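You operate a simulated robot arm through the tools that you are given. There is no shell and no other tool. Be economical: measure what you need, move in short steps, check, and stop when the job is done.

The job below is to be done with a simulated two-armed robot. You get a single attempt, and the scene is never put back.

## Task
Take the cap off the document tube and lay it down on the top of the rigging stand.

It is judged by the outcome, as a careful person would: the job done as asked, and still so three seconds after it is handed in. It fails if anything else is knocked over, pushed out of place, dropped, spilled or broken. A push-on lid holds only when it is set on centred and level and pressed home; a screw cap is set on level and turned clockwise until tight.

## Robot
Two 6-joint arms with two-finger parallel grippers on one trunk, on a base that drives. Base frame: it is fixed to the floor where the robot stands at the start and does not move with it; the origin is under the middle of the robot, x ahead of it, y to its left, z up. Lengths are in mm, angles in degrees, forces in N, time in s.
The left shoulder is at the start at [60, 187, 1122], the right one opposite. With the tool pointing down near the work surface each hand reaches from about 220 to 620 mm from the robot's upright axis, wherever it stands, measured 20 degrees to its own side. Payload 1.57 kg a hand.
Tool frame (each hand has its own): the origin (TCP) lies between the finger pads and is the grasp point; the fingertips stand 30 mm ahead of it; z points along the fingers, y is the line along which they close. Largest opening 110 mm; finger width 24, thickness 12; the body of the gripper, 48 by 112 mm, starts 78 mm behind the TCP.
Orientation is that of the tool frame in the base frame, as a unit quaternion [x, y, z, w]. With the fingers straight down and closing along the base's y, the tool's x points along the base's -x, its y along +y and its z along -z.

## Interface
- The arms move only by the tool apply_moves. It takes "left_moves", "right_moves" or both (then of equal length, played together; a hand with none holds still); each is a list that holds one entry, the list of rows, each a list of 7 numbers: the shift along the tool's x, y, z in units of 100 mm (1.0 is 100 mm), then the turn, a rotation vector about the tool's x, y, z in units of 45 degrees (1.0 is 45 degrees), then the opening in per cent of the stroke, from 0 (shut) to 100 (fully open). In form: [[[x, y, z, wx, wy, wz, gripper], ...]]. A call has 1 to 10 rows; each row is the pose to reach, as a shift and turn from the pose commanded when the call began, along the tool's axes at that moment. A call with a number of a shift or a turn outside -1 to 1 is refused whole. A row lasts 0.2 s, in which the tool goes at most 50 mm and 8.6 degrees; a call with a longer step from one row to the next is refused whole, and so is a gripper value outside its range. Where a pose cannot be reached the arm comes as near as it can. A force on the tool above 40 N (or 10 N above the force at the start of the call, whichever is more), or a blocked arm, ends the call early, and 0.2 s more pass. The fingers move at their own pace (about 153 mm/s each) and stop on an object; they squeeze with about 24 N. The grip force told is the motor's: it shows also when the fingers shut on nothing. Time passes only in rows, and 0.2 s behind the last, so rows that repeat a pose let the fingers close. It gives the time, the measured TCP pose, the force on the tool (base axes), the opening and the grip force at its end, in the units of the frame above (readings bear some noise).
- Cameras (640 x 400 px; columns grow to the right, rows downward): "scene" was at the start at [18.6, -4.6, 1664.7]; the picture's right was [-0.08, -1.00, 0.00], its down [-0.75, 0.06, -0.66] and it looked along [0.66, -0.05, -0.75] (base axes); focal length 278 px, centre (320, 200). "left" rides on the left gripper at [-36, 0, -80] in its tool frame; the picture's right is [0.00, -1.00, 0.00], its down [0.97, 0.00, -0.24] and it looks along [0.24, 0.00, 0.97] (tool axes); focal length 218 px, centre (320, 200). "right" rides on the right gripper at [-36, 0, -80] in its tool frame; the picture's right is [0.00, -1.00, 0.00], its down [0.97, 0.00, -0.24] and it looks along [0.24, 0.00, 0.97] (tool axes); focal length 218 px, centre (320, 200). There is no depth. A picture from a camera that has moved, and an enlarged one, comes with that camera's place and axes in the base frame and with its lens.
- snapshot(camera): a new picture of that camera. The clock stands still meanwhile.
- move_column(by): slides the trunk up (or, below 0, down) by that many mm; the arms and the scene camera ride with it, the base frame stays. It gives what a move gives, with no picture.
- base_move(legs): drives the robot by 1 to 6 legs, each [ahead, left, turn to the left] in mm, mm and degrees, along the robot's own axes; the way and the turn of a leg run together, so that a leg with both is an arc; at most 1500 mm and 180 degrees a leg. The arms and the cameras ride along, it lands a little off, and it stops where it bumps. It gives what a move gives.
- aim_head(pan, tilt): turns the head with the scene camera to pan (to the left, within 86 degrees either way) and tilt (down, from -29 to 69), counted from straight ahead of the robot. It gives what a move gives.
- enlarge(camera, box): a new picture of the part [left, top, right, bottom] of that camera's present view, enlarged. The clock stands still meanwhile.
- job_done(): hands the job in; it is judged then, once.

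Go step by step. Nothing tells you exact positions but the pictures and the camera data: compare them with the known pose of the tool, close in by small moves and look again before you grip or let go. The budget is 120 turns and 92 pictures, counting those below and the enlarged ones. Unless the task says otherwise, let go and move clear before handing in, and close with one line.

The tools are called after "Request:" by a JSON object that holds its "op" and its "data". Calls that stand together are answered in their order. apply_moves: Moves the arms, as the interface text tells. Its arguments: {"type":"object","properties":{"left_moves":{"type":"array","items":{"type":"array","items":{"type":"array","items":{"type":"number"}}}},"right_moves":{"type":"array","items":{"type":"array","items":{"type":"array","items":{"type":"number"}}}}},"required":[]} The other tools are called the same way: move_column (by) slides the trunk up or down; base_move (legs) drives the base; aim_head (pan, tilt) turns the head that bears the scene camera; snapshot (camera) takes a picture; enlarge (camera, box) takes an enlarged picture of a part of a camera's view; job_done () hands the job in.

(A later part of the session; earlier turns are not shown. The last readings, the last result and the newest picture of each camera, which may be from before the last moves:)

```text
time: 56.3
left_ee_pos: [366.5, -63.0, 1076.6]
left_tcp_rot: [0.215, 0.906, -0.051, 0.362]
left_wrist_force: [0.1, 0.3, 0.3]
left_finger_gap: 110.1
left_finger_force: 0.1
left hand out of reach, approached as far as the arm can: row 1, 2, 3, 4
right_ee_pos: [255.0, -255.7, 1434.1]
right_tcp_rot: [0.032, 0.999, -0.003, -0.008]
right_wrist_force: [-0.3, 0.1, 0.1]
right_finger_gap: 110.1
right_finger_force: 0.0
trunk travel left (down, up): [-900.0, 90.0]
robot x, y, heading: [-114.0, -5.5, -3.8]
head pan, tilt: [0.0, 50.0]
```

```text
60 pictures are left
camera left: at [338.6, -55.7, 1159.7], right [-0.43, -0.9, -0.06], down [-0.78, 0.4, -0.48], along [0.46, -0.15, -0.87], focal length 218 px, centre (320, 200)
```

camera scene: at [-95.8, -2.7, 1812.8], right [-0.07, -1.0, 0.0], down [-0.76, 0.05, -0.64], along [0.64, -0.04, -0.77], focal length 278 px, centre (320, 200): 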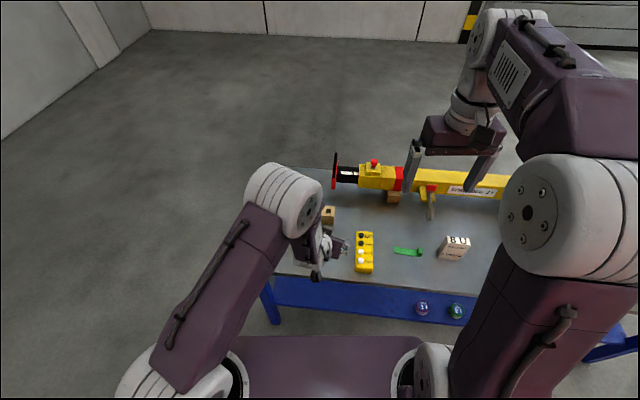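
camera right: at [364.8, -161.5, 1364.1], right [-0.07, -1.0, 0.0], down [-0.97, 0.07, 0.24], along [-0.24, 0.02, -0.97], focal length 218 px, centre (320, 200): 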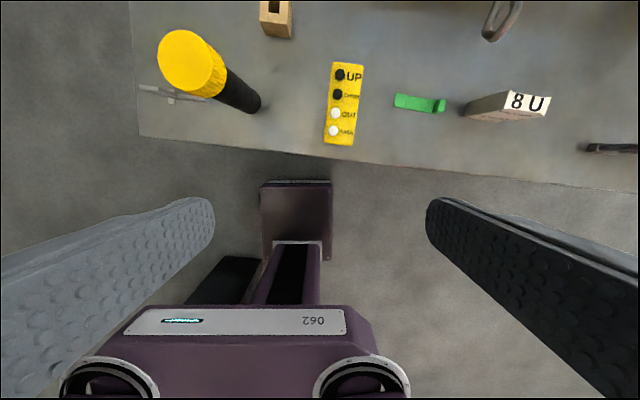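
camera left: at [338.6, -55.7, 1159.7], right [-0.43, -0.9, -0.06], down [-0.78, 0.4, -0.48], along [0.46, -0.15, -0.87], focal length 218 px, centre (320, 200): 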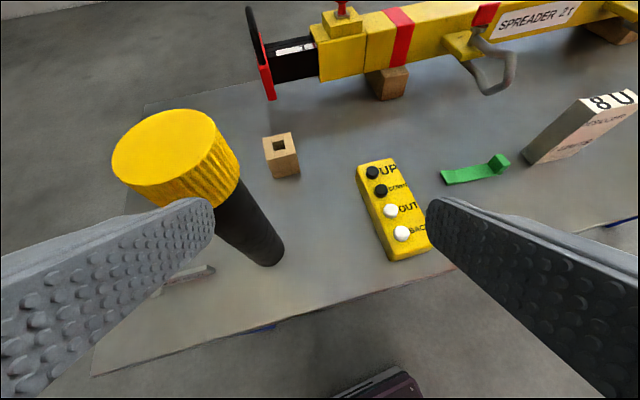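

The folded posture is a poor one, because this wrist can't unbend past straight. A better approach is to return to fingers-down, turn the jaws to close along x, then tilt the hand toward −y so it reaches the tube from the left. First I'll pitch back to vertical and lift.

Request:
{"op": "apply_moves", "data": {"left_moves": [[[-0.1, 0, -0.1, 0, 0.17, 0, 100], [-0.2, 0, -0.2, 0, 0.34, 0, 100], [-0.3, 0, -0.3, 0, 0.51, 0, 100], [-0.45, 0, -0.45, 0, 0.68, 0, 100], [-0.6, 0, -0.6, 0, 0.85, 0, 100], [-0.75, 0, -0.75, 0, 1, 0, 100]]]}}

Request:
{"op": "snapshot", "data": {"camera": "scene"}}

```text
time: 57.7
left_ee_pos: [365.1, -67.4, 1184.7]
left_tcp_rot: [0.218, 0.975, 0.038, -0.012]
left_wrist_force: [-0.4, -1.1, -0.8]
left_finger_gap: 110.0
left_finger_force: 0.1
left hand out of reach, approached as far as the arm can: row 2, 3, 4, 5
right_ee_pos: [256.2, -256.1, 1434.0]
right_tcp_rot: [0.032, 0.999, -0.003, -0.007]
right_wrist_force: [-0.4, 0.4, 0.5]
right_finger_gap: 110.2
right_finger_force: 0.1
trunk travel left (down, up): [-900.0, 90.0]
robot x, y, heading: [-117.9, 0.4, -4.1]
head pan, tilt: [0.0, 50.0]
```

```text
59 pictures are left
camera scene: at [-94.9, -2.9, 1812.7], right [-0.07, -1.0, 0.0], down [-0.77, 0.05, -0.64], along [0.64, -0.04, -0.77], focal length 278 px, centre (320, 200)
```

scene: 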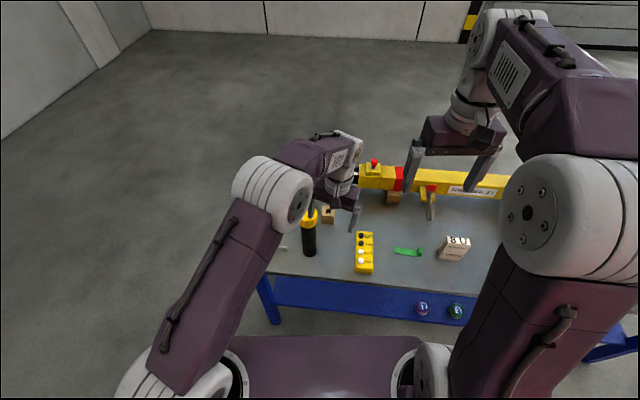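

Request:
{"op": "apply_moves", "data": {"left_moves": [[[0.07, 0.33, -0.2, 0, 0, 0, 100], [0.15, 0.66, -0.4, 0, 0, 0, 100], [0.22, 1.0, -0.6, 0, 0, 0, 100]]]}}

Request:
{"op": "apply_moves", "data": {"left_moves": [[[0.07, 0.33, 0, 0, 0, 0, 100], [0.15, 0.66, 0, 0, 0, 0, 100], [0.22, 1.0, 0, 0, 0, 0, 100]]]}}

Request:
{"op": "snapshot", "data": {"camera": "scene"}}

```text
time: 58.5
left_ee_pos: [383.8, 27.2, 1250.6]
left_tcp_rot: [0.218, 0.975, 0.035, -0.013]
left_wrist_force: [0.1, -0.1, 0.3]
left_finger_gap: 110.1
left_finger_force: 0.0
right_ee_pos: [253.3, -255.5, 1434.9]
right_tcp_rot: [0.033, 0.999, -0.004, -0.006]
right_wrist_force: [0.2, 0.7, 0.2]
right_finger_gap: 110.1
right_finger_force: 0.1
trunk travel left (down, up): [-900.0, 90.0]
robot x, y, heading: [-116.4, -1.5, -3.8]
head pan, tilt: [0.0, 50.0]
```

```text
time: 59.3
left_ee_pos: [406.9, 128.1, 1257.7]
left_tcp_rot: [0.217, 0.975, 0.035, -0.013]
left_wrist_force: [0.8, 0.1, 0.3]
left_finger_gap: 110.3
left_finger_force: 0.2
right_ee_pos: [252.7, -255.2, 1433.7]
right_tcp_rot: [0.032, 0.999, -0.004, -0.006]
right_wrist_force: [0.1, 0.2, 0.5]
right_finger_gap: 109.9
right_finger_force: 0.2
trunk travel left (down, up): [-900.0, 90.0]
robot x, y, heading: [-116.2, -4.1, -3.7]
head pan, tilt: [0.0, 50.0]
```

```text
58 pictures are left
camera scene: at [-97.3, -0.9, 1812.8], right [-0.07, -1.0, 0.0], down [-0.76, 0.05, -0.64], along [0.64, -0.04, -0.77], focal length 278 px, centre (320, 200)
```

scene: 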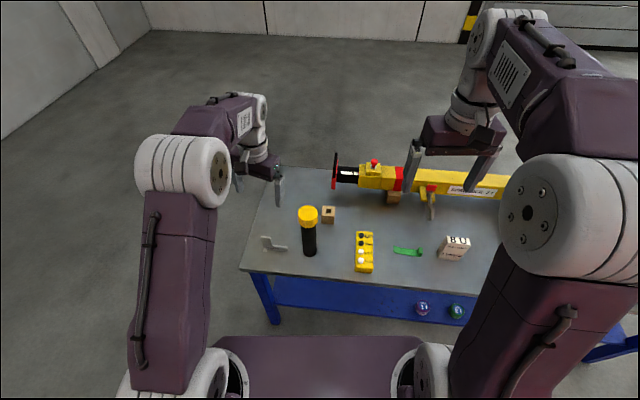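

The left arm is back in a good posture. Now I'll turn the jaws to close along x (65° more about the tool axis).

Request:
{"op": "apply_moves", "data": {"left_moves": [[[0, 0, 0, 0, 0, 0.18, 100], [0, 0, 0, 0, 0, 0.36, 100], [0, 0, 0, 0, 0, 0.54, 100], [0, 0, 0, 0, 0, 0.72, 100]]]}}

Request:
{"op": "apply_moves", "data": {"left_moves": [[[0, 0, 0, 0, 0, 0.18, 100], [0, 0, 0, 0, 0, 0.36, 100], [0, 0, 0, 0, 0, 0.54, 100], [0, 0, 0, 0, 0, 0.72, 100]]]}}

Request:
{"op": "apply_moves", "data": {"left_moves": [[[0, 0, 0, 0, -0.17, 0, 100], [0, 0, 0, 0, -0.34, 0, 100], [0, 0, 0, 0, -0.51, 0, 100], [0, 0, 0, 0, -0.68, 0, 100], [0, 0, 0, 0, -0.85, 0, 100], [0, 0, 0, 0, -1, 0, 100]]]}}

```text
time: 60.3
left_ee_pos: [409.0, 125.4, 1258.4]
left_tcp_rot: [0.483, 0.875, 0.031, -0.021]
left_wrist_force: [-0.9, -0.7, 0.5]
left_finger_gap: 110.0
left_finger_force: 0.0
right_ee_pos: [254.0, -254.9, 1433.8]
right_tcp_rot: [0.032, 0.999, -0.004, -0.007]
right_wrist_force: [0.4, 0.6, -0.3]
right_finger_gap: 109.9
right_finger_force: 0.0
trunk travel left (down, up): [-900.0, 90.0]
robot x, y, heading: [-116.7, -0.1, -3.9]
head pan, tilt: [0.0, 50.0]
```

```text
time: 61.3
left_ee_pos: [409.6, 124.9, 1258.5]
left_tcp_rot: [0.707, 0.706, 0.023, -0.029]
left_wrist_force: [0.4, -0.1, -1.0]
left_finger_gap: 110.2
left_finger_force: 0.1
right_ee_pos: [252.9, -254.9, 1434.8]
right_tcp_rot: [0.032, 0.999, -0.005, -0.007]
right_wrist_force: [-0.4, 0.5, 0.2]
right_finger_gap: 109.9
right_finger_force: 0.0
trunk travel left (down, up): [-900.0, 90.0]
robot x, y, heading: [-115.4, -3.3, -4.1]
head pan, tilt: [0.0, 50.0]
```

```text
time: 62.7
left_ee_pos: [409.7, 126.7, 1258.1]
left_tcp_rot: [0.661, 0.664, -0.25, 0.245]
left_wrist_force: [-1.0, 0.4, 0.4]
left_finger_gap: 110.1
left_finger_force: 0.1
right_ee_pos: [253.7, -254.4, 1434.4]
right_tcp_rot: [0.032, 0.999, -0.004, -0.006]
right_wrist_force: [0.1, 0.8, 0.0]
right_finger_gap: 110.2
right_finger_force: 0.0
trunk travel left (down, up): [-900.0, 90.0]
robot x, y, heading: [-111.9, -2.0, -3.8]
head pan, tilt: [0.0, 50.0]
```

Reached without trouble, with the hand tilted 41° toward −y. I'll tilt 22° more and check with pictures.

Request:
{"op": "apply_moves", "data": {"left_moves": [[[0, 0, 0, 0, -0.17, 0, 100], [0, 0, 0, 0, -0.34, 0, 100], [0, 0, 0, 0, -0.5, 0, 100]]]}}

Request:
{"op": "snapshot", "data": {"camera": "scene"}}

Request:
{"op": "snapshot", "data": {"camera": "left"}}

```text
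time: 63.5
left_ee_pos: [410.0, 125.7, 1259.2]
left_tcp_rot: [0.6, 0.603, -0.374, 0.37]
left_wrist_force: [-0.2, -0.3, -0.8]
left_finger_gap: 110.4
left_finger_force: 0.1
right_ee_pos: [253.9, -255.1, 1434.1]
right_tcp_rot: [0.032, 0.999, -0.005, -0.006]
right_wrist_force: [0.0, 0.4, 0.3]
right_finger_gap: 110.1
right_finger_force: 0.0
trunk travel left (down, up): [-900.0, 90.0]
robot x, y, heading: [-116.9, -3.3, -4.1]
head pan, tilt: [0.0, 50.0]
```

```text
57 pictures are left
camera scene: at [-96.8, -1.6, 1812.8], right [-0.07, -1.0, 0.0], down [-0.76, 0.05, -0.64], along [0.64, -0.04, -0.77], focal length 278 px, centre (320, 200)
```

scene: 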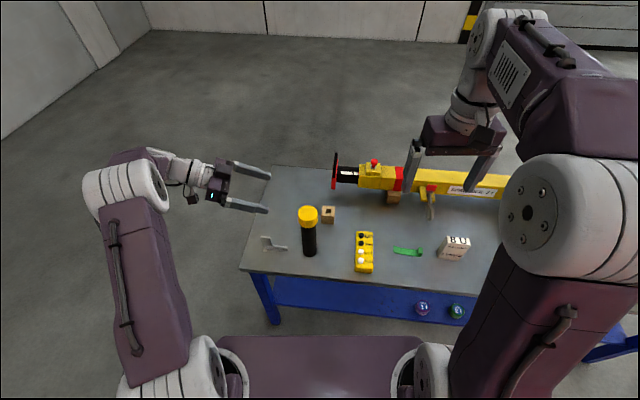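

```text
56 pictures are left
camera left: at [410.4, 181.5, 1326.5], right [-1.0, 0.0, 0.01], down [-0.01, 0.65, -0.76], along [0.0, -0.76, -0.65], focal length 218 px, centre (320, 200)
```

left: 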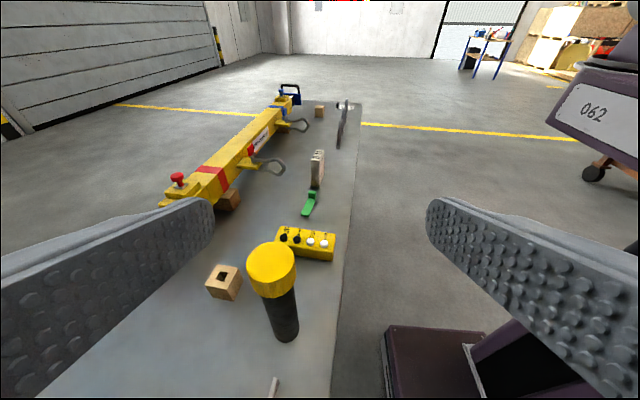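

This works well. The view confirms the tube axis at about (481, 1). I'll drive ahead 90 mm and lower the trunk 100 mm so both arms sit mid-reach.

Request:
{"op": "base_move", "data": {"legs": [[85, 0, 0]]}}

Request:
{"op": "move_column", "data": {"by": -100}}

Request:
{"op": "snapshot", "data": {"camera": "left"}}

```text
time: 64.5
left_ee_pos: [485.6, 120.9, 1262.9]
left_tcp_rot: [0.602, 0.602, -0.371, 0.37]
left_wrist_force: [-1.0, 0.7, 0.2]
left_finger_gap: 110.0
left_finger_force: 0.1
right_ee_pos: [327.5, -261.4, 1436.6]
right_tcp_rot: [0.032, 0.999, -0.004, -0.004]
right_wrist_force: [-0.7, 0.0, 0.4]
right_finger_gap: 109.9
right_finger_force: 0.0
trunk travel left (down, up): [-900.0, 90.0]
robot x, y, heading: [-32.2, -6.9, -3.8]
head pan, tilt: [0.0, 50.0]
```

```text
time: 65.9
left_ee_pos: [493.6, 119.6, 1159.2]
left_tcp_rot: [0.6, 0.603, -0.375, 0.369]
left_wrist_force: [0.2, 0.0, 0.1]
left_finger_gap: 109.9
left_finger_force: 0.0
right_ee_pos: [336.3, -261.9, 1334.5]
right_tcp_rot: [0.033, 0.999, -0.004, -0.007]
right_wrist_force: [-0.3, 0.3, -0.7]
right_finger_gap: 109.7
right_finger_force: 0.1
trunk travel left (down, up): [-800.0, 190.0]
robot x, y, heading: [-33.0, -7.3, -3.8]
head pan, tilt: [0.0, 50.0]
```

```text
55 pictures are left
camera left: at [492.8, 175.2, 1226.7], right [-1.0, 0.0, 0.01], down [-0.01, 0.65, -0.76], along [-0.01, -0.76, -0.65], focal length 218 px, centre (320, 200)
```

left: 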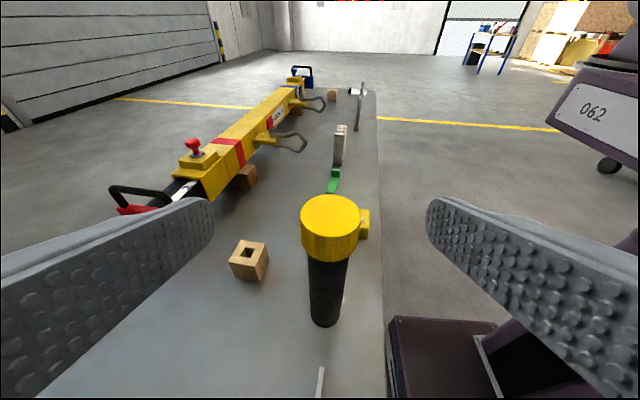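

Request:
{"op": "apply_moves", "data": {"left_moves": [[[0.3, -0.02, 0.16, 0, 0, 0, 100], [0.6, -0.04, 0.32, 0, 0, 0, 100], [0.9, -0.06, 0.48, 0, 0, 0, 100]]]}}

Request:
{"op": "apply_moves", "data": {"left_moves": [[[0.3, -0.02, 0.16, 0, 0, 0, 100], [0.6, -0.04, 0.32, 0, 0, 0, 100], [0.9, -0.06, 0.48, 0, 0, 0, 100]]]}}

Request:
{"op": "snapshot", "data": {"camera": "left"}}

Request:
{"op": "snapshot", "data": {"camera": "scene"}}

```text
time: 66.7
left_ee_pos: [486.5, 116.9, 1056.1]
left_tcp_rot: [0.601, 0.603, -0.374, 0.368]
left_wrist_force: [0.4, -0.1, 0.4]
left_finger_gap: 110.1
left_finger_force: 0.1
right_ee_pos: [337.0, -261.4, 1334.3]
right_tcp_rot: [0.033, 0.999, -0.004, -0.006]
right_wrist_force: [-0.3, -0.3, 0.9]
right_finger_gap: 109.8
right_finger_force: 0.0
trunk travel left (down, up): [-800.0, 190.0]
robot x, y, heading: [-34.0, -8.9, -4.1]
head pan, tilt: [0.0, 50.0]
```

```text
time: 67.5
left_ee_pos: [477.0, 116.8, 953.8]
left_tcp_rot: [0.6, 0.603, -0.374, 0.369]
left_wrist_force: [0.3, 0.0, -0.2]
left_finger_gap: 110.0
left_finger_force: 0.0
right_ee_pos: [336.2, -261.3, 1334.4]
right_tcp_rot: [0.033, 0.999, -0.004, -0.007]
right_wrist_force: [0.2, 0.0, 1.1]
right_finger_gap: 109.9
right_finger_force: 0.0
trunk travel left (down, up): [-800.0, 190.0]
robot x, y, heading: [-33.3, -9.4, -4.1]
head pan, tilt: [0.0, 50.0]
```

```text
54 pictures are left
camera left: at [477.7, 171.6, 1021.4], right [-1.0, 0.0, 0.01], down [-0.01, 0.65, -0.76], along [0.0, -0.76, -0.65], focal length 218 px, centre (320, 200)
```

left: 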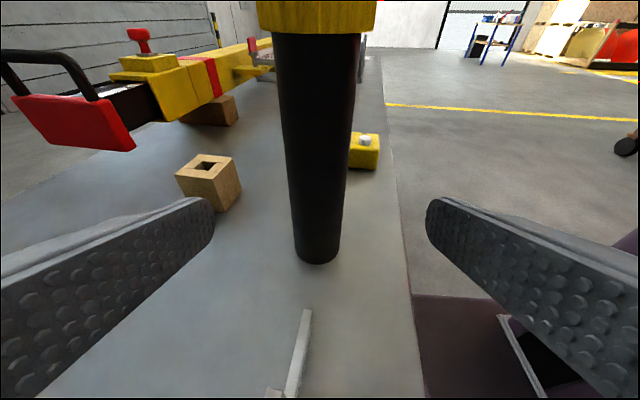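

```text
53 pictures are left
camera scene: at [-14.2, -7.3, 1712.8], right [-0.07, -1.0, 0.0], down [-0.76, 0.05, -0.64], along [0.64, -0.04, -0.77], focal length 278 px, centre (320, 200)
```

scene: 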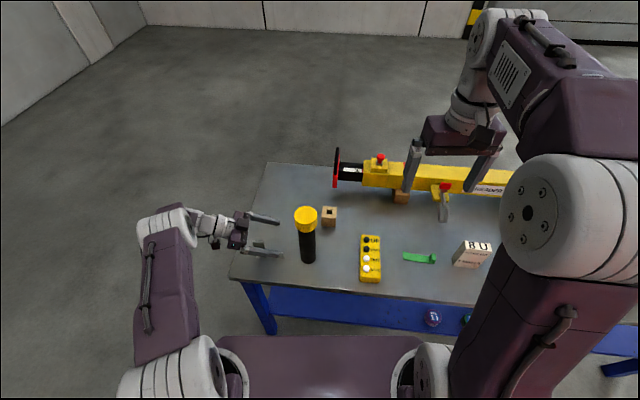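

Tube is centred between the fingers. Advancing along the tool axis to straddle it.

Request:
{"op": "apply_moves", "data": {"left_moves": [[[0, 0, 0.33, 0, 0, 0, 100], [0, 0, 0.66, 0, 0, 0, 100], [0, 0, 1.0, 0, 0, 0, 100]]]}}

Request:
{"op": "apply_moves", "data": {"left_moves": [[[0, 0.01, 0.12, 0, 0, 0, 100], [0, 0.01, 0.25, 0, 0, 0, 100]]]}}

Request:
{"op": "snapshot", "data": {"camera": "left"}}

```text
time: 68.3
left_ee_pos: [477.4, 23.1, 909.2]
left_tcp_rot: [0.601, 0.603, -0.374, 0.368]
left_wrist_force: [-0.7, 1.0, -0.4]
left_finger_gap: 110.0
left_finger_force: 0.2
right_ee_pos: [336.5, -261.9, 1333.2]
right_tcp_rot: [0.033, 0.999, -0.003, -0.006]
right_wrist_force: [0.5, 0.1, 1.4]
right_finger_gap: 109.9
right_finger_force: 0.1
trunk travel left (down, up): [-800.0, 190.0]
robot x, y, heading: [-32.7, -8.4, -3.8]
head pan, tilt: [0.0, 50.0]
```

```text
time: 68.9
left_ee_pos: [479.0, 1.7, 899.2]
left_tcp_rot: [0.6, 0.605, -0.372, 0.369]
left_wrist_force: [-0.5, -0.6, -0.1]
left_finger_gap: 110.1
left_finger_force: 0.1
right_ee_pos: [336.2, -263.2, 1334.8]
right_tcp_rot: [0.033, 0.999, -0.004, -0.006]
right_wrist_force: [-0.7, -0.5, -0.6]
right_finger_gap: 109.9
right_finger_force: 0.0
trunk travel left (down, up): [-800.0, 190.0]
robot x, y, heading: [-30.0, -8.1, -3.9]
head pan, tilt: [0.0, 50.0]
```

```text
52 pictures are left
camera left: at [478.7, 57.6, 965.7], right [-1.0, 0.0, 0.01], down [-0.01, 0.65, -0.76], along [-0.01, -0.76, -0.65], focal length 218 px, centre (320, 200)
```

left: 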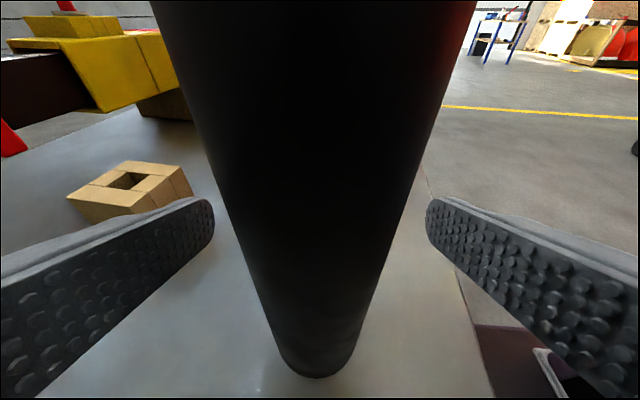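

The left jaws straddle the tube, centred. Before gripping I'll bring the right hand above the cap, jaws pre-turned clockwise for range.

Request:
{"op": "apply_moves", "data": {"right_moves": [[[-0.14, 0.3, 0.13, 0, 0, 0, 100], [-0.28, 0.61, 0.27, 0, 0, 0, 100], [-0.425, 0.915, 0.4, 0, 0, 0, 100]]]}}

Request:
{"op": "apply_moves", "data": {"right_moves": [[[-0.14, 0.3, 0.13, 0, 0, 0, 100], [-0.28, 0.61, 0.27, 0, 0, 0, 100], [-0.425, 0.915, 0.4, 0, 0, 0, 100]]]}}

Request:
{"op": "apply_moves", "data": {"right_moves": [[[-0.14, 0.3, 0.13, 0, 0, 0, 100], [-0.28, 0.61, 0.27, 0, 0, 0, 100], [-0.425, 0.915, 0.4, 0, 0, 0, 100]]]}}

Request:
{"op": "snapshot", "data": {"camera": "right"}}

Request:
{"op": "snapshot", "data": {"camera": "scene"}}

```text
time: 69.7
left_ee_pos: [479.6, 2.6, 897.8]
left_tcp_rot: [0.6, 0.604, -0.374, 0.368]
left_wrist_force: [0.4, 0.3, -0.3]
left_finger_gap: 110.0
left_finger_force: 0.1
right_ee_pos: [385.9, -171.9, 1292.3]
right_tcp_rot: [0.033, 0.999, -0.004, -0.007]
right_wrist_force: [0.2, 0.3, 0.8]
right_finger_gap: 109.8
right_finger_force: 0.1
trunk travel left (down, up): [-800.0, 190.0]
robot x, y, heading: [-33.3, -8.7, -3.9]
head pan, tilt: [0.0, 50.0]
```

```text
time: 70.5
left_ee_pos: [479.1, 3.3, 898.2]
left_tcp_rot: [0.599, 0.604, -0.374, 0.369]
left_wrist_force: [-0.2, -0.1, 0.7]
left_finger_gap: 109.7
left_finger_force: 0.1
right_ee_pos: [433.1, -84.8, 1253.0]
right_tcp_rot: [0.033, 0.999, -0.004, -0.006]
right_wrist_force: [0.1, 0.4, 1.2]
right_finger_gap: 109.8
right_finger_force: 0.1
trunk travel left (down, up): [-800.0, 190.0]
robot x, y, heading: [-31.6, -9.2, -4.1]
head pan, tilt: [0.0, 50.0]
```

```text
time: 71.3
left_ee_pos: [478.7, 3.0, 897.7]
left_tcp_rot: [0.601, 0.604, -0.374, 0.367]
left_wrist_force: [-0.5, -0.3, 0.2]
left_finger_gap: 110.1
left_finger_force: 0.0
right_ee_pos: [479.4, 3.9, 1207.9]
right_tcp_rot: [0.034, 0.999, -0.004, -0.007]
right_wrist_force: [-0.5, -0.5, -0.7]
right_finger_gap: 110.1
right_finger_force: 0.1
right hand out of reach, approached as far as the arm can: row 3
trunk travel left (down, up): [-800.0, 190.0]
robot x, y, heading: [-31.9, -9.4, -3.9]
head pan, tilt: [0.0, 50.0]
```

```text
51 pictures are left
camera right: at [515.6, 1.4, 1288.7], right [-0.07, -1.0, 0.01], down [-0.97, 0.07, 0.25], along [-0.25, 0.01, -0.97], focal length 218 px, centre (320, 200)
```

right: 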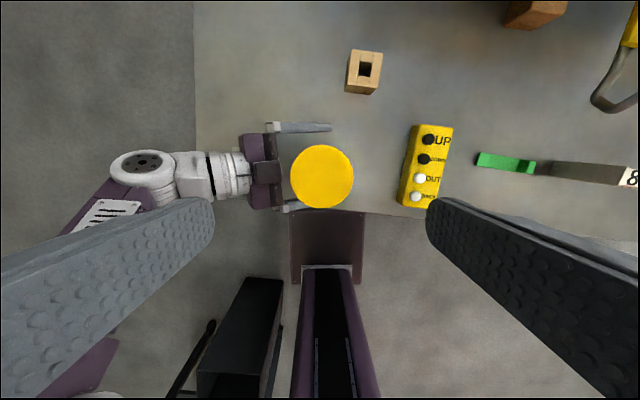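

```text
50 pictures are left
camera scene: at [-12.7, -6.6, 1712.8], right [-0.07, -1.0, 0.0], down [-0.77, 0.05, -0.64], along [0.64, -0.04, -0.77], focal length 278 px, centre (320, 200)
```

scene: 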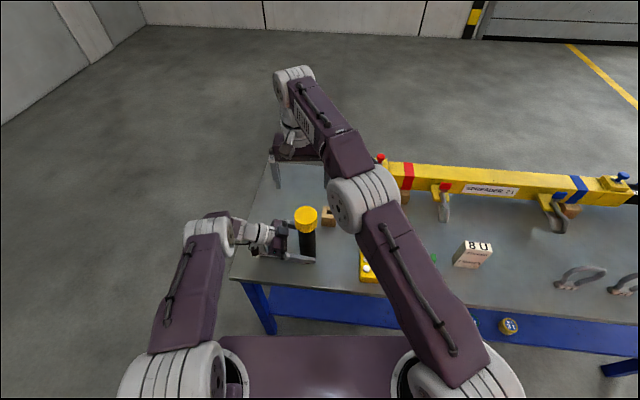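

The cap is seen exactly below the right hand, at (481, 0). I'll grip the tube with the left hand and turn the right jaws while descending part way.

Request:
{"op": "apply_moves", "data": {"left_moves": [[[0, 0, 0, 0, 0, 0, 60], [0, 0, 0, 0, 0, 0, 40], [0, 0, 0, 0, 0, 0, 30], [0, 0, 0, 0, 0, 0, 30], [0, 0, 0, 0, 0, 0, 30], [0, 0, 0, 0, 0, 0, 30]]], "right_moves": [[[0, 0, 0.15, 0, 0, 0.17, 100], [0, 0, 0.3, 0, 0, 0.34, 100], [0, 0, 0.45, 0, 0, 0.51, 100], [0, 0, 0.6, 0, 0, 0.68, 100], [0, 0, 0.75, 0, 0, 0.85, 100], [0, 0, 0.9, 0, 0, 0.95, 100]]]}}

Request:
{"op": "snapshot", "data": {"camera": "left"}}

Request:
{"op": "snapshot", "data": {"camera": "right"}}

```text
time: 72.7
left_ee_pos: [477.5, 2.7, 899.6]
left_tcp_rot: [0.6, 0.603, -0.374, 0.369]
left_wrist_force: [-0.5, -1.3, 3.8]
left_finger_gap: 54.4
left_finger_force: 24.6
right_ee_pos: [473.0, 2.2, 1119.0]
right_tcp_rot: [0.395, 0.919, -0.005, -0.005]
right_wrist_force: [0.1, 0.4, -0.1]
right_finger_gap: 110.1
right_finger_force: 0.1
trunk travel left (down, up): [-800.0, 190.0]
robot x, y, heading: [-34.1, -4.9, -3.7]
head pan, tilt: [0.0, 50.0]
```

```text
49 pictures are left
camera left: at [478.3, 58.1, 966.2], right [-1.0, 0.0, 0.01], down [-0.01, 0.65, -0.76], along [0.0, -0.76, -0.65], focal length 218 px, centre (320, 200)
```

left: 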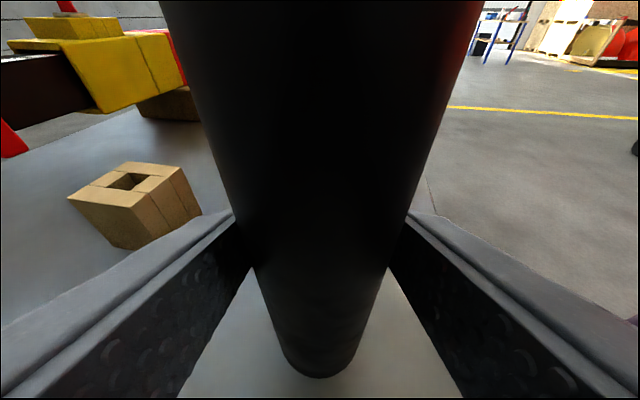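

```text
48 pictures are left
camera right: at [499.2, -24.1, 1199.6], right [-0.73, -0.69, 0.01], down [-0.66, 0.71, 0.24], along [-0.18, 0.17, -0.97], focal length 218 px, centre (320, 200)
```

right: 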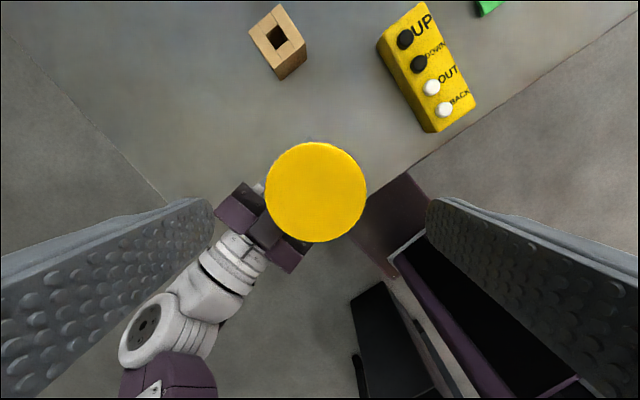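

The tube is held (gap 54). The cap centre is about (478.5, −1), so I'll shift the right hand a few mm and lower onto the cap.

Request:
{"op": "apply_moves", "data": {"right_moves": [[[-0.06, 0.02, 0.2, 0, 0, 0, 100], [-0.06, 0.02, 0.4, 0, 0, 0, 100], [-0.06, 0.02, 0.6, 0, 0, 0, 100], [-0.06, 0.02, 0.75, 0, 0, 0, 100]]]}}

Request:
{"op": "snapshot", "data": {"camera": "right"}}

Request:
{"op": "enlarge", "data": {"camera": "scene", "box": [220, 120, 400, 280]}}

```text
time: 73.7
left_ee_pos: [478.4, 3.6, 899.1]
left_tcp_rot: [0.6, 0.603, -0.373, 0.369]
left_wrist_force: [0.3, -0.3, 6.1]
left_finger_gap: 54.4
left_finger_force: 24.8
right_ee_pos: [479.8, -2.1, 1045.0]
right_tcp_rot: [0.394, 0.919, -0.006, -0.005]
right_wrist_force: [0.3, 0.1, -0.6]
right_finger_gap: 110.1
right_finger_force: 0.0
trunk travel left (down, up): [-800.0, 190.0]
robot x, y, heading: [-33.0, -5.5, -3.8]
head pan, tilt: [0.0, 50.0]
```

```text
47 pictures are left
camera right: at [504.8, -28.3, 1125.5], right [-0.73, -0.69, 0.01], down [-0.67, 0.71, 0.24], along [-0.18, 0.17, -0.97], focal length 218 px, centre (320, 200)
```

right: 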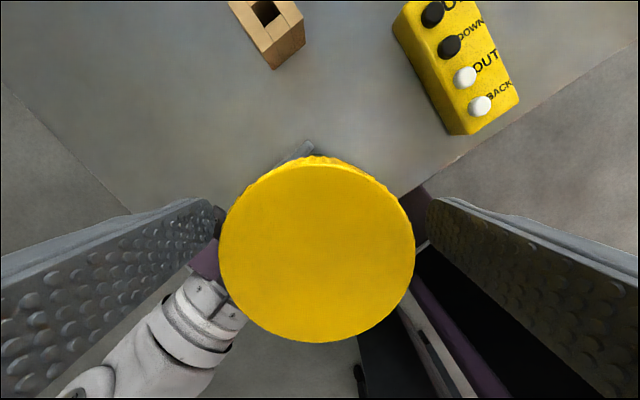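

```text
2.50 times, centred on (310, 200) of scene
camera zoom: at [-15.1, -7.6, 1712.8], right [-0.07, -1.0, 0.0], down [-0.76, 0.05, -0.64], along [0.64, -0.04, -0.77], focal length 694 px, centre (345, 200)
```

zoom: 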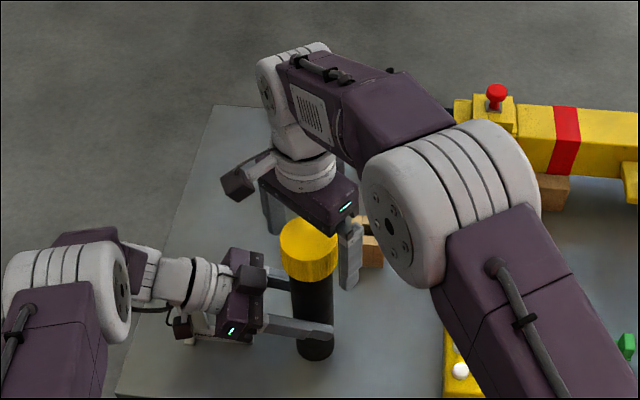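

Centred. Closing the right jaws on the cap.

Request:
{"op": "apply_moves", "data": {"right_moves": [[[0, 0, 0, 0, 0, 0, 75], [0, 0, 0, 0, 0, 0, 60], [0, 0, 0, 0, 0, 0, 45], [0, 0, 0, 0, 0, 0, 40], [0, 0, 0, 0, 0, 0, 40]]]}}

```text
time: 74.9
left_ee_pos: [478.3, 2.8, 898.9]
left_tcp_rot: [0.601, 0.603, -0.374, 0.367]
left_wrist_force: [-3.1, -3.9, 9.0]
left_finger_gap: 54.2
left_finger_force: 24.2
right_ee_pos: [480.0, -1.5, 1046.2]
right_tcp_rot: [0.395, 0.919, -0.005, -0.004]
right_wrist_force: [4.9, 5.5, -1.8]
right_finger_gap: 66.0
right_finger_force: 24.4
trunk travel left (down, up): [-800.0, 190.0]
robot x, y, heading: [-32.0, -8.8, -3.9]
head pan, tilt: [0.0, 50.0]
```

Gripped (66 mm). I'll turn the cap counter-clockwise about 43°.

Request:
{"op": "apply_moves", "data": {"right_moves": [[[0, 0, 0, 0, 0, -0.16, 40], [0, 0, 0, 0, 0, -0.32, 40], [0, 0, 0, 0, 0, -0.48, 40], [0, 0, 0, 0, 0, -0.64, 40], [0, 0, 0, 0, 0, -0.8, 40], [0, 0, 0, 0, 0, -0.96, 40]]]}}

Request:
{"op": "snapshot", "data": {"camera": "left"}}

```text
time: 76.3
left_ee_pos: [477.6, 2.1, 899.6]
left_tcp_rot: [0.601, 0.603, -0.374, 0.367]
left_wrist_force: [-9.1, -11.4, 6.0]
left_finger_gap: 54.7
left_finger_force: 24.4
right_ee_pos: [479.4, -0.0, 1046.4]
right_tcp_rot: [0.027, 1.0, -0.003, -0.005]
right_wrist_force: [10.7, 8.5, 4.4]
right_finger_gap: 65.8
right_finger_force: 24.5
trunk travel left (down, up): [-800.0, 190.0]
robot x, y, heading: [-37.1, -7.4, -3.8]
head pan, tilt: [0.0, 50.0]
```

```text
45 pictures are left
camera left: at [477.4, 57.6, 966.0], right [-1.0, 0.0, 0.01], down [-0.01, 0.65, -0.76], along [-0.01, -0.76, -0.65], focal length 218 px, centre (320, 200)
```

left: 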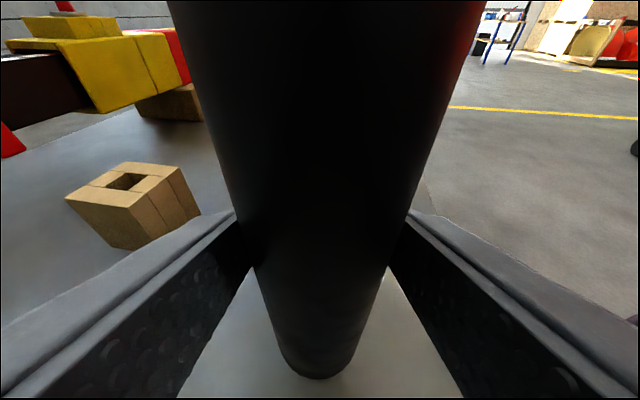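

Request:
{"op": "apply_moves", "data": {"right_moves": [[[0, 0, -0.005, 0, 0, -0.16, 40], [0, 0, -0.005, 0, 0, -0.32, 40], [0, 0, -0.01, 0, 0, -0.48, 40], [0, 0, -0.01, 0, 0, -0.64, 40], [0, 0, -0.01, 0, 0, -0.8, 40], [0, 0, -0.015, 0, 0, -0.96, 40]]]}}

Request:
{"op": "apply_moves", "data": {"right_moves": [[[0, 0, -0.005, 0, 0, -0.16, 40], [0, 0, -0.005, 0, 0, -0.32, 40], [0, 0, -0.01, 0, 0, -0.48, 40], [0, 0, -0.01, 0, 0, -0.64, 40], [0, 0, -0.01, 0, 0, -0.8, 40], [0, 0, -0.015, 0, 0, -0.96, 40]]]}}

Request:
{"op": "enlarge", "data": {"camera": "scene", "box": [220, 120, 400, 280]}}

```text
time: 77.7
left_ee_pos: [477.1, 3.5, 898.2]
left_tcp_rot: [0.601, 0.604, -0.373, 0.368]
left_wrist_force: [-8.0, -14.7, 0.9]
left_finger_gap: 54.4
left_finger_force: 24.2
right_ee_pos: [478.0, -3.0, 1045.9]
right_tcp_rot: [-0.343, 0.939, -0.001, -0.007]
right_wrist_force: [8.0, 11.4, 5.2]
right_finger_gap: 66.0
right_finger_force: 24.1
trunk travel left (down, up): [-800.0, 190.0]
robot x, y, heading: [-30.5, -8.8, -4.0]
head pan, tilt: [0.0, 50.0]
```

```text
time: 79.1
left_ee_pos: [478.9, 2.2, 899.1]
left_tcp_rot: [0.6, 0.603, -0.374, 0.369]
left_wrist_force: [-0.8, -2.3, 6.0]
left_finger_gap: 54.4
left_finger_force: 23.9
right_ee_pos: [479.1, -1.4, 1049.2]
right_tcp_rot: [-0.665, 0.747, 0.002, -0.008]
right_wrist_force: [2.0, -0.4, -2.5]
right_finger_gap: 65.9
right_finger_force: 23.9
trunk travel left (down, up): [-800.0, 190.0]
robot x, y, heading: [-30.6, -8.2, -3.8]
head pan, tilt: [0.0, 50.0]
```

```text
2.50 times, centred on (310, 200) of scene
camera zoom: at [-14.7, -7.9, 1712.8], right [-0.07, -1.0, 0.0], down [-0.76, 0.05, -0.64], along [0.64, -0.04, -0.77], focal length 694 px, centre (345, 200)
```

zoom: 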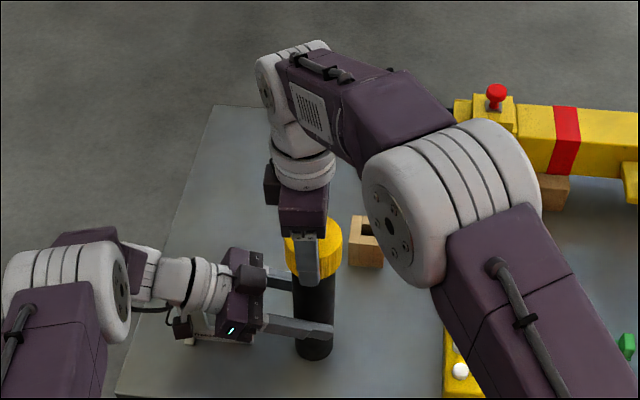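

The forces dropped after about 130° of turn and the hand rose 3 mm, so the cap seems to be loose. I'll try a gentle lift.

Request:
{"op": "apply_moves", "data": {"right_moves": [[[0, 0, -0.05, 0, 0, 0, 40], [0, 0, -0.1, 0, 0, 0, 40], [0, 0, -0.2, 0, 0, 0, 40], [0, 0, -0.3, 0, 0, 0, 40]]]}}

Request:
{"op": "enlarge", "data": {"camera": "scene", "box": [220, 120, 400, 280]}}

```text
time: 80.1
left_ee_pos: [477.3, 4.4, 898.7]
left_tcp_rot: [0.6, 0.603, -0.374, 0.368]
left_wrist_force: [-1.5, 0.6, 14.3]
left_finger_gap: 54.5
left_finger_force: 24.2
right_ee_pos: [480.2, -1.6, 1077.0]
right_tcp_rot: [-0.663, 0.748, 0.002, -0.007]
right_wrist_force: [1.7, 0.1, -16.5]
right_finger_gap: 65.8
right_finger_force: 24.4
trunk travel left (down, up): [-800.0, 190.0]
robot x, y, heading: [-33.9, -6.6, -4.0]
head pan, tilt: [0.0, 50.0]
```

```text
2.50 times, centred on (310, 200) of scene
camera zoom: at [-14.2, -7.5, 1712.7], right [-0.07, -1.0, 0.0], down [-0.76, 0.05, -0.64], along [0.64, -0.04, -0.77], focal length 694 px, centre (345, 200)
```

zoom: 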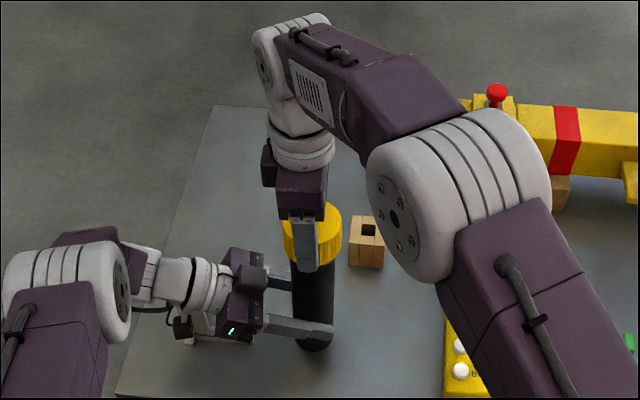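

The tube slid up through the left grip with the cap still attached, so it isn't free yet. I'll lower it back onto the bench and keep unscrewing.

Request:
{"op": "apply_moves", "data": {"right_moves": [[[0, 0, 0.1, 0, 0, 0, 40], [0, 0, 0.2, 0, 0, 0, 40], [0, 0, 0.26, 0, 0, 0, 40], [0, 0, 0.3, 0, 0, 0, 40]]]}}

Request:
{"op": "apply_moves", "data": {"right_moves": [[[0, 0, 0, 0, 0, -0.16, 40], [0, 0, 0, 0, 0, -0.32, 40], [0, 0, 0, 0, 0, -0.48, 40], [0, 0, 0, 0, 0, -0.64, 40], [0, 0, 0, 0, 0, -0.8, 40], [0, 0, 0, 0, 0, -0.96, 40]]]}}

Request:
{"op": "enlarge", "data": {"camera": "scene", "box": [220, 120, 400, 280]}}

```text
time: 81.1
left_ee_pos: [477.3, 3.5, 897.0]
left_tcp_rot: [0.601, 0.604, -0.374, 0.367]
left_wrist_force: [4.0, -2.4, -19.3]
left_finger_gap: 54.5
left_finger_force: 23.9
right_ee_pos: [481.0, -2.9, 1048.4]
right_tcp_rot: [-0.663, 0.748, 0.001, -0.007]
right_wrist_force: [-4.0, 1.4, 17.0]
right_finger_gap: 66.1
right_finger_force: 24.2
trunk travel left (down, up): [-800.0, 190.0]
robot x, y, heading: [-31.2, -4.4, -3.7]
head pan, tilt: [0.0, 50.0]
```

```text
time: 82.5
left_ee_pos: [479.1, 3.8, 898.1]
left_tcp_rot: [0.601, 0.603, -0.374, 0.368]
left_wrist_force: [-1.6, 1.1, -12.3]
left_finger_gap: 54.8
left_finger_force: 24.4
right_ee_pos: [480.7, -0.9, 1047.8]
right_tcp_rot: [0.893, -0.45, -0.004, 0.006]
right_wrist_force: [1.2, -1.7, 10.4]
right_finger_gap: 65.6
right_finger_force: 24.1
trunk travel left (down, up): [-800.0, 190.0]
robot x, y, heading: [-30.6, -9.6, -3.7]
head pan, tilt: [0.0, 50.0]
```

```text
2.50 times, centred on (310, 200) of scene
camera zoom: at [-14.0, -7.5, 1712.8], right [-0.07, -1.0, 0.0], down [-0.76, 0.05, -0.64], along [0.64, -0.04, -0.77], focal length 694 px, centre (345, 200)
```

zoom: 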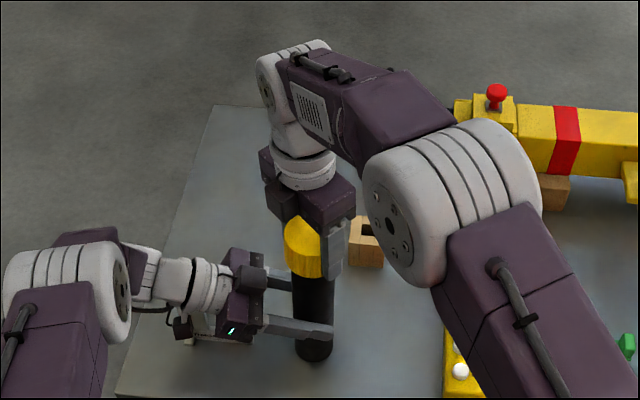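

Request:
{"op": "apply_moves", "data": {"right_moves": [[[0, 0, 0, 0, 0, -0.16, 40], [0, 0, -0.01, 0, 0, -0.32, 40], [0, 0, -0.01, 0, 0, -0.48, 40], [0, 0, -0.02, 0, 0, -0.64, 40], [0, 0, -0.02, 0, 0, -0.8, 40], [0, 0, -0.02, 0, 0, -0.96, 40]]]}}

Request:
{"op": "apply_moves", "data": {"right_moves": [[[0, 0, 0, 0, 0, -0.16, 40], [0, 0, -0.01, 0, 0, -0.32, 40], [0, 0, -0.01, 0, 0, -0.48, 40], [0, 0, -0.02, 0, 0, -0.64, 40], [0, 0, -0.02, 0, 0, -0.8, 40], [0, 0, -0.02, 0, 0, -0.96, 40]]]}}

Request:
{"op": "enlarge", "data": {"camera": "scene", "box": [265, 180, 345, 280]}}

Request:
{"op": "snapshot", "data": {"camera": "left"}}

```text
time: 83.9
left_ee_pos: [477.9, 2.7, 897.5]
left_tcp_rot: [0.6, 0.604, -0.374, 0.369]
left_wrist_force: [-1.3, 1.1, -1.4]
left_finger_gap: 55.0
left_finger_force: 24.0
right_ee_pos: [480.3, -2.2, 1048.6]
right_tcp_rot: [0.996, -0.09, -0.007, 0.005]
right_wrist_force: [0.9, -0.8, -2.6]
right_finger_gap: 66.0
right_finger_force: 24.0
trunk travel left (down, up): [-800.0, 190.0]
robot x, y, heading: [-29.8, -9.3, -4.0]
head pan, tilt: [0.0, 50.0]
```

```text
time: 85.2
left_ee_pos: [473.7, 4.1, 897.1]
left_tcp_rot: [0.603, 0.601, -0.373, 0.368]
left_wrist_force: [-4.4, 13.7, 4.1]
left_finger_gap: 61.7
left_finger_force: 24.3
right_ee_pos: [443.2, 40.7, 1049.5]
right_tcp_rot: [0.974, 0.224, 0.011, 0.033]
right_wrist_force: [2.1, -8.9, 8.5]
right_finger_gap: 69.2
right_finger_force: 23.9
right hand out of reach, approached as far as the arm can: row 4, 5, 6
trunk travel left (down, up): [-800.0, 190.0]
robot x, y, heading: [-33.9, -5.1, -3.7]
head pan, tilt: [0.0, 50.0]
stopped in row 6 (left hand): the force on the tool passed its limit (the readings are from after the stop); the commanded pose is now the measured one
```

```text
4.00 times, centred on (305, 230) of scene
camera zoom: at [-16.5, -6.9, 1713.0], right [-0.07, -1.0, 0.0], down [-0.76, 0.05, -0.64], along [0.64, -0.04, -0.77], focal length 1110 px, centre (380, 80)
```

zoom: 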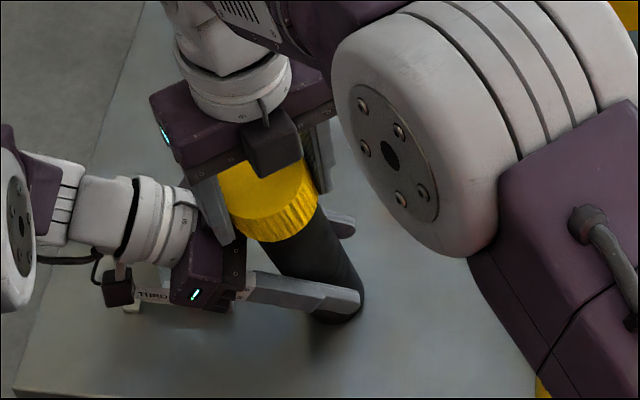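

```text
40 pictures are left
camera left: at [474.5, 60.6, 964.4], right [-1.0, 0.01, 0.01], down [0.0, 0.65, -0.76], along [-0.01, -0.76, -0.65], focal length 218 px, centre (320, 200)
```

left: 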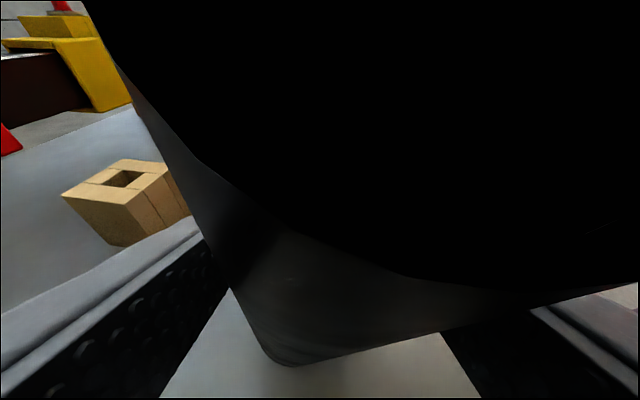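

The right wrist hit its turning limit and leaned the tube. I'll bring the cap back over the axis, easing the turn back, so the tube stands upright.

Request:
{"op": "apply_moves", "data": {"right_moves": [[[0.04, 0.14, 0, 0, 0, 0.12, 40], [0.07, 0.28, 0, 0, 0, 0.24, 40], [0.11, 0.41, 0, 0, 0, 0.36, 40], [0.145, 0.547, 0, 0, 0, 0.48, 40], [0.145, 0.547, 0, 0, 0, 0.48, 40]]]}}

Request:
{"op": "enlarge", "data": {"camera": "scene", "box": [265, 180, 345, 280]}}

Request:
{"op": "snapshot", "data": {"camera": "left"}}

```text
time: 86.4
left_ee_pos: [476.9, 4.8, 896.8]
left_tcp_rot: [0.602, 0.602, -0.373, 0.368]
left_wrist_force: [16.3, -13.8, 4.7]
left_finger_gap: 57.1
left_finger_force: 24.1
right_ee_pos: [479.3, -1.1, 1051.4]
right_tcp_rot: [0.999, 0.037, 0.015, 0.027]
right_wrist_force: [-14.0, 13.2, 1.1]
right_finger_gap: 68.2
right_finger_force: 23.7
trunk travel left (down, up): [-800.0, 190.0]
robot x, y, heading: [-33.3, -12.4, -3.9]
head pan, tilt: [0.0, 50.0]
```

```text
4.00 times, centred on (305, 230) of scene
camera zoom: at [-14.9, -7.4, 1712.9], right [-0.07, -1.0, 0.0], down [-0.76, 0.05, -0.64], along [0.64, -0.04, -0.77], focal length 1110 px, centre (380, 80)
```

zoom: 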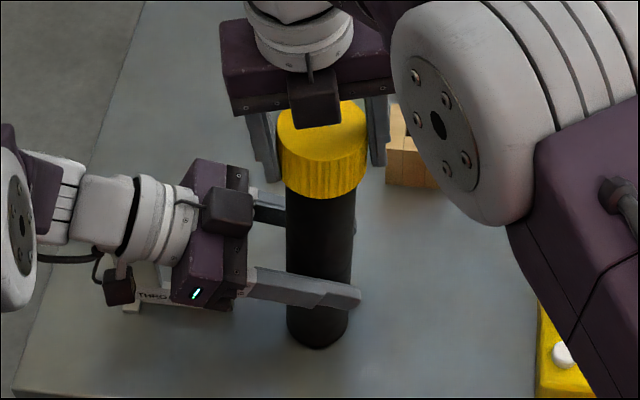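

```text
38 pictures are left
camera left: at [476.3, 59.5, 964.6], right [-1.0, 0.01, 0.01], down [0.0, 0.65, -0.76], along [-0.01, -0.76, -0.65], focal length 218 px, centre (320, 200)
```

left: 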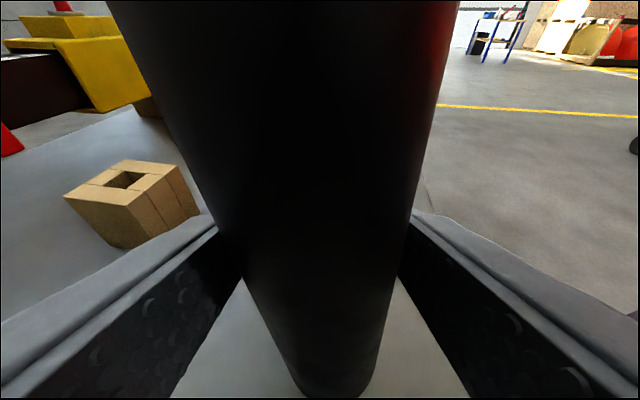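

The tube still leans a few degrees, with its top toward +x and −y, and the right hand is tilted slightly. I'll push the cap back while levelling the right hand.

Request:
{"op": "apply_moves", "data": {"right_moves": [[[-0.05, -0.02, 0, 0.02, -0.01, 0, 40], [-0.1, -0.05, 0, 0.05, -0.02, 0, 40], [-0.15, -0.08, 0, 0.07, -0.036, 0, 40], [-0.15, -0.08, 0, 0.07, -0.036, 0, 40]]]}}

Request:
{"op": "enlarge", "data": {"camera": "scene", "box": [265, 180, 345, 280]}}

Request:
{"op": "snapshot", "data": {"camera": "left"}}

```text
time: 87.4
left_ee_pos: [473.7, 4.3, 895.9]
left_tcp_rot: [0.605, 0.602, -0.374, 0.364]
left_wrist_force: [-9.1, 6.2, -11.5]
left_finger_gap: 55.3
left_finger_force: 23.6
right_ee_pos: [465.3, 6.2, 1052.1]
right_tcp_rot: [0.999, 0.038, 0.003, 0.0]
right_wrist_force: [7.0, -5.0, 14.4]
right_finger_gap: 65.8
right_finger_force: 23.7
trunk travel left (down, up): [-800.0, 190.0]
robot x, y, heading: [-30.8, -6.2, -4.1]
head pan, tilt: [0.0, 50.0]
```

```text
4.00 times, centred on (305, 230) of scene
camera zoom: at [-15.2, -7.2, 1712.7], right [-0.07, -1.0, 0.0], down [-0.76, 0.05, -0.64], along [0.64, -0.04, -0.77], focal length 1110 px, centre (380, 80)
```

zoom: 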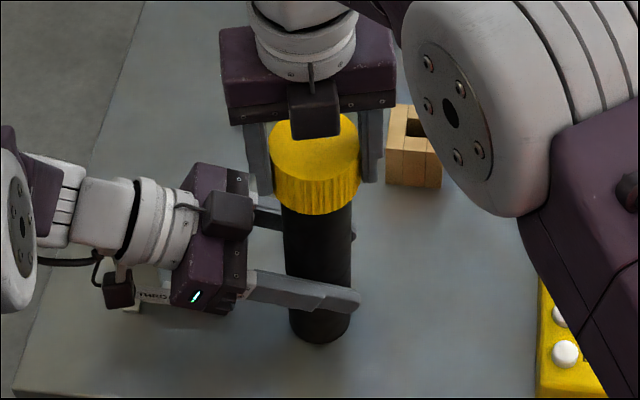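

```text
36 pictures are left
camera left: at [474.0, 59.8, 962.1], right [-1.0, 0.01, 0.01], down [0.0, 0.65, -0.76], along [-0.01, -0.76, -0.65], focal length 218 px, centre (320, 200)
```

left: 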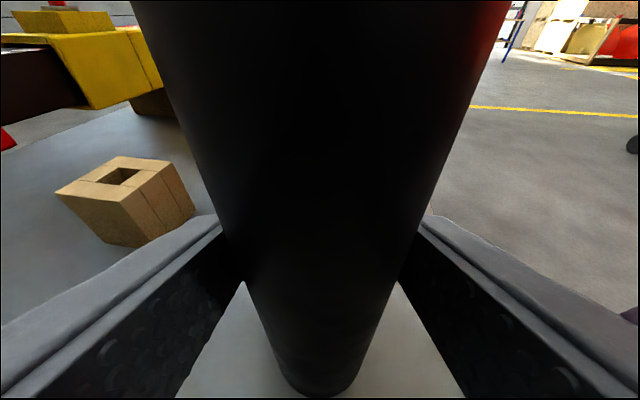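

The tube is upright again. The right jaws need re-gripping, so I'll open them and lift clear a little to inspect the cap.

Request:
{"op": "apply_moves", "data": {"right_moves": [[[0, 0, 0, 0, 0, 0, 70], [0, 0, 0, 0, 0, 0, 100], [0, 0, 0, 0, 0, 0, 100], [0, 0, -0.3, 0, 0, 0, 100], [0, 0, -0.6, 0, 0, 0, 100]]]}}

Request:
{"op": "snapshot", "data": {"camera": "right"}}

Request:
{"op": "enlarge", "data": {"camera": "scene", "box": [265, 180, 345, 280]}}

```text
time: 88.6
left_ee_pos: [473.9, 5.1, 895.8]
left_tcp_rot: [0.603, 0.601, -0.374, 0.367]
left_wrist_force: [0.0, 0.6, -1.3]
left_finger_gap: 55.1
left_finger_force: 24.2
right_ee_pos: [463.8, 5.6, 1113.6]
right_tcp_rot: [0.999, 0.038, 0.002, 0.001]
right_wrist_force: [-0.3, -0.1, -0.2]
right_finger_gap: 110.1
right_finger_force: 0.0
trunk travel left (down, up): [-800.0, 190.0]
robot x, y, heading: [-30.7, -5.6, -4.1]
head pan, tilt: [0.0, 50.0]
```

```text
35 pictures are left
camera right: at [426.8, 2.2, 1193.7], right [-0.08, 1.0, 0.0], down [0.97, 0.07, 0.24], along [0.24, 0.02, -0.97], focal length 218 px, centre (320, 200)
```

right: 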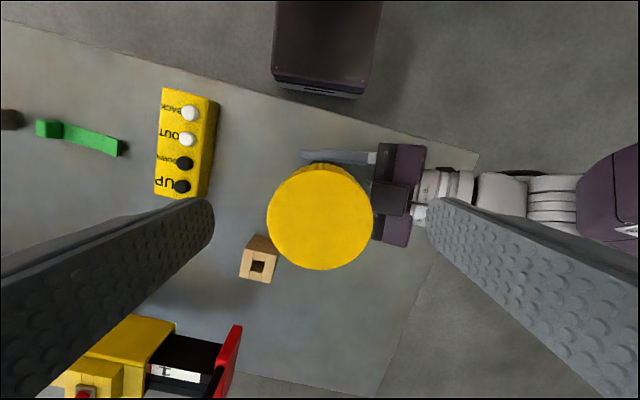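

```text
4.00 times, centred on (305, 230) of scene
camera zoom: at [-15.1, -7.6, 1712.7], right [-0.07, -1.0, 0.0], down [-0.76, 0.05, -0.64], along [0.64, -0.04, -0.77], focal length 1110 px, centre (380, 80)
```

zoom: 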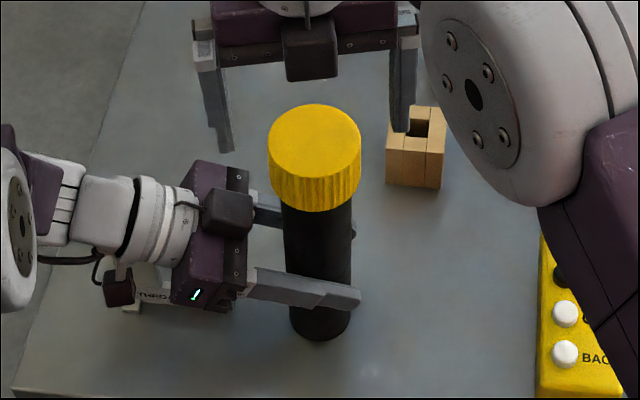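

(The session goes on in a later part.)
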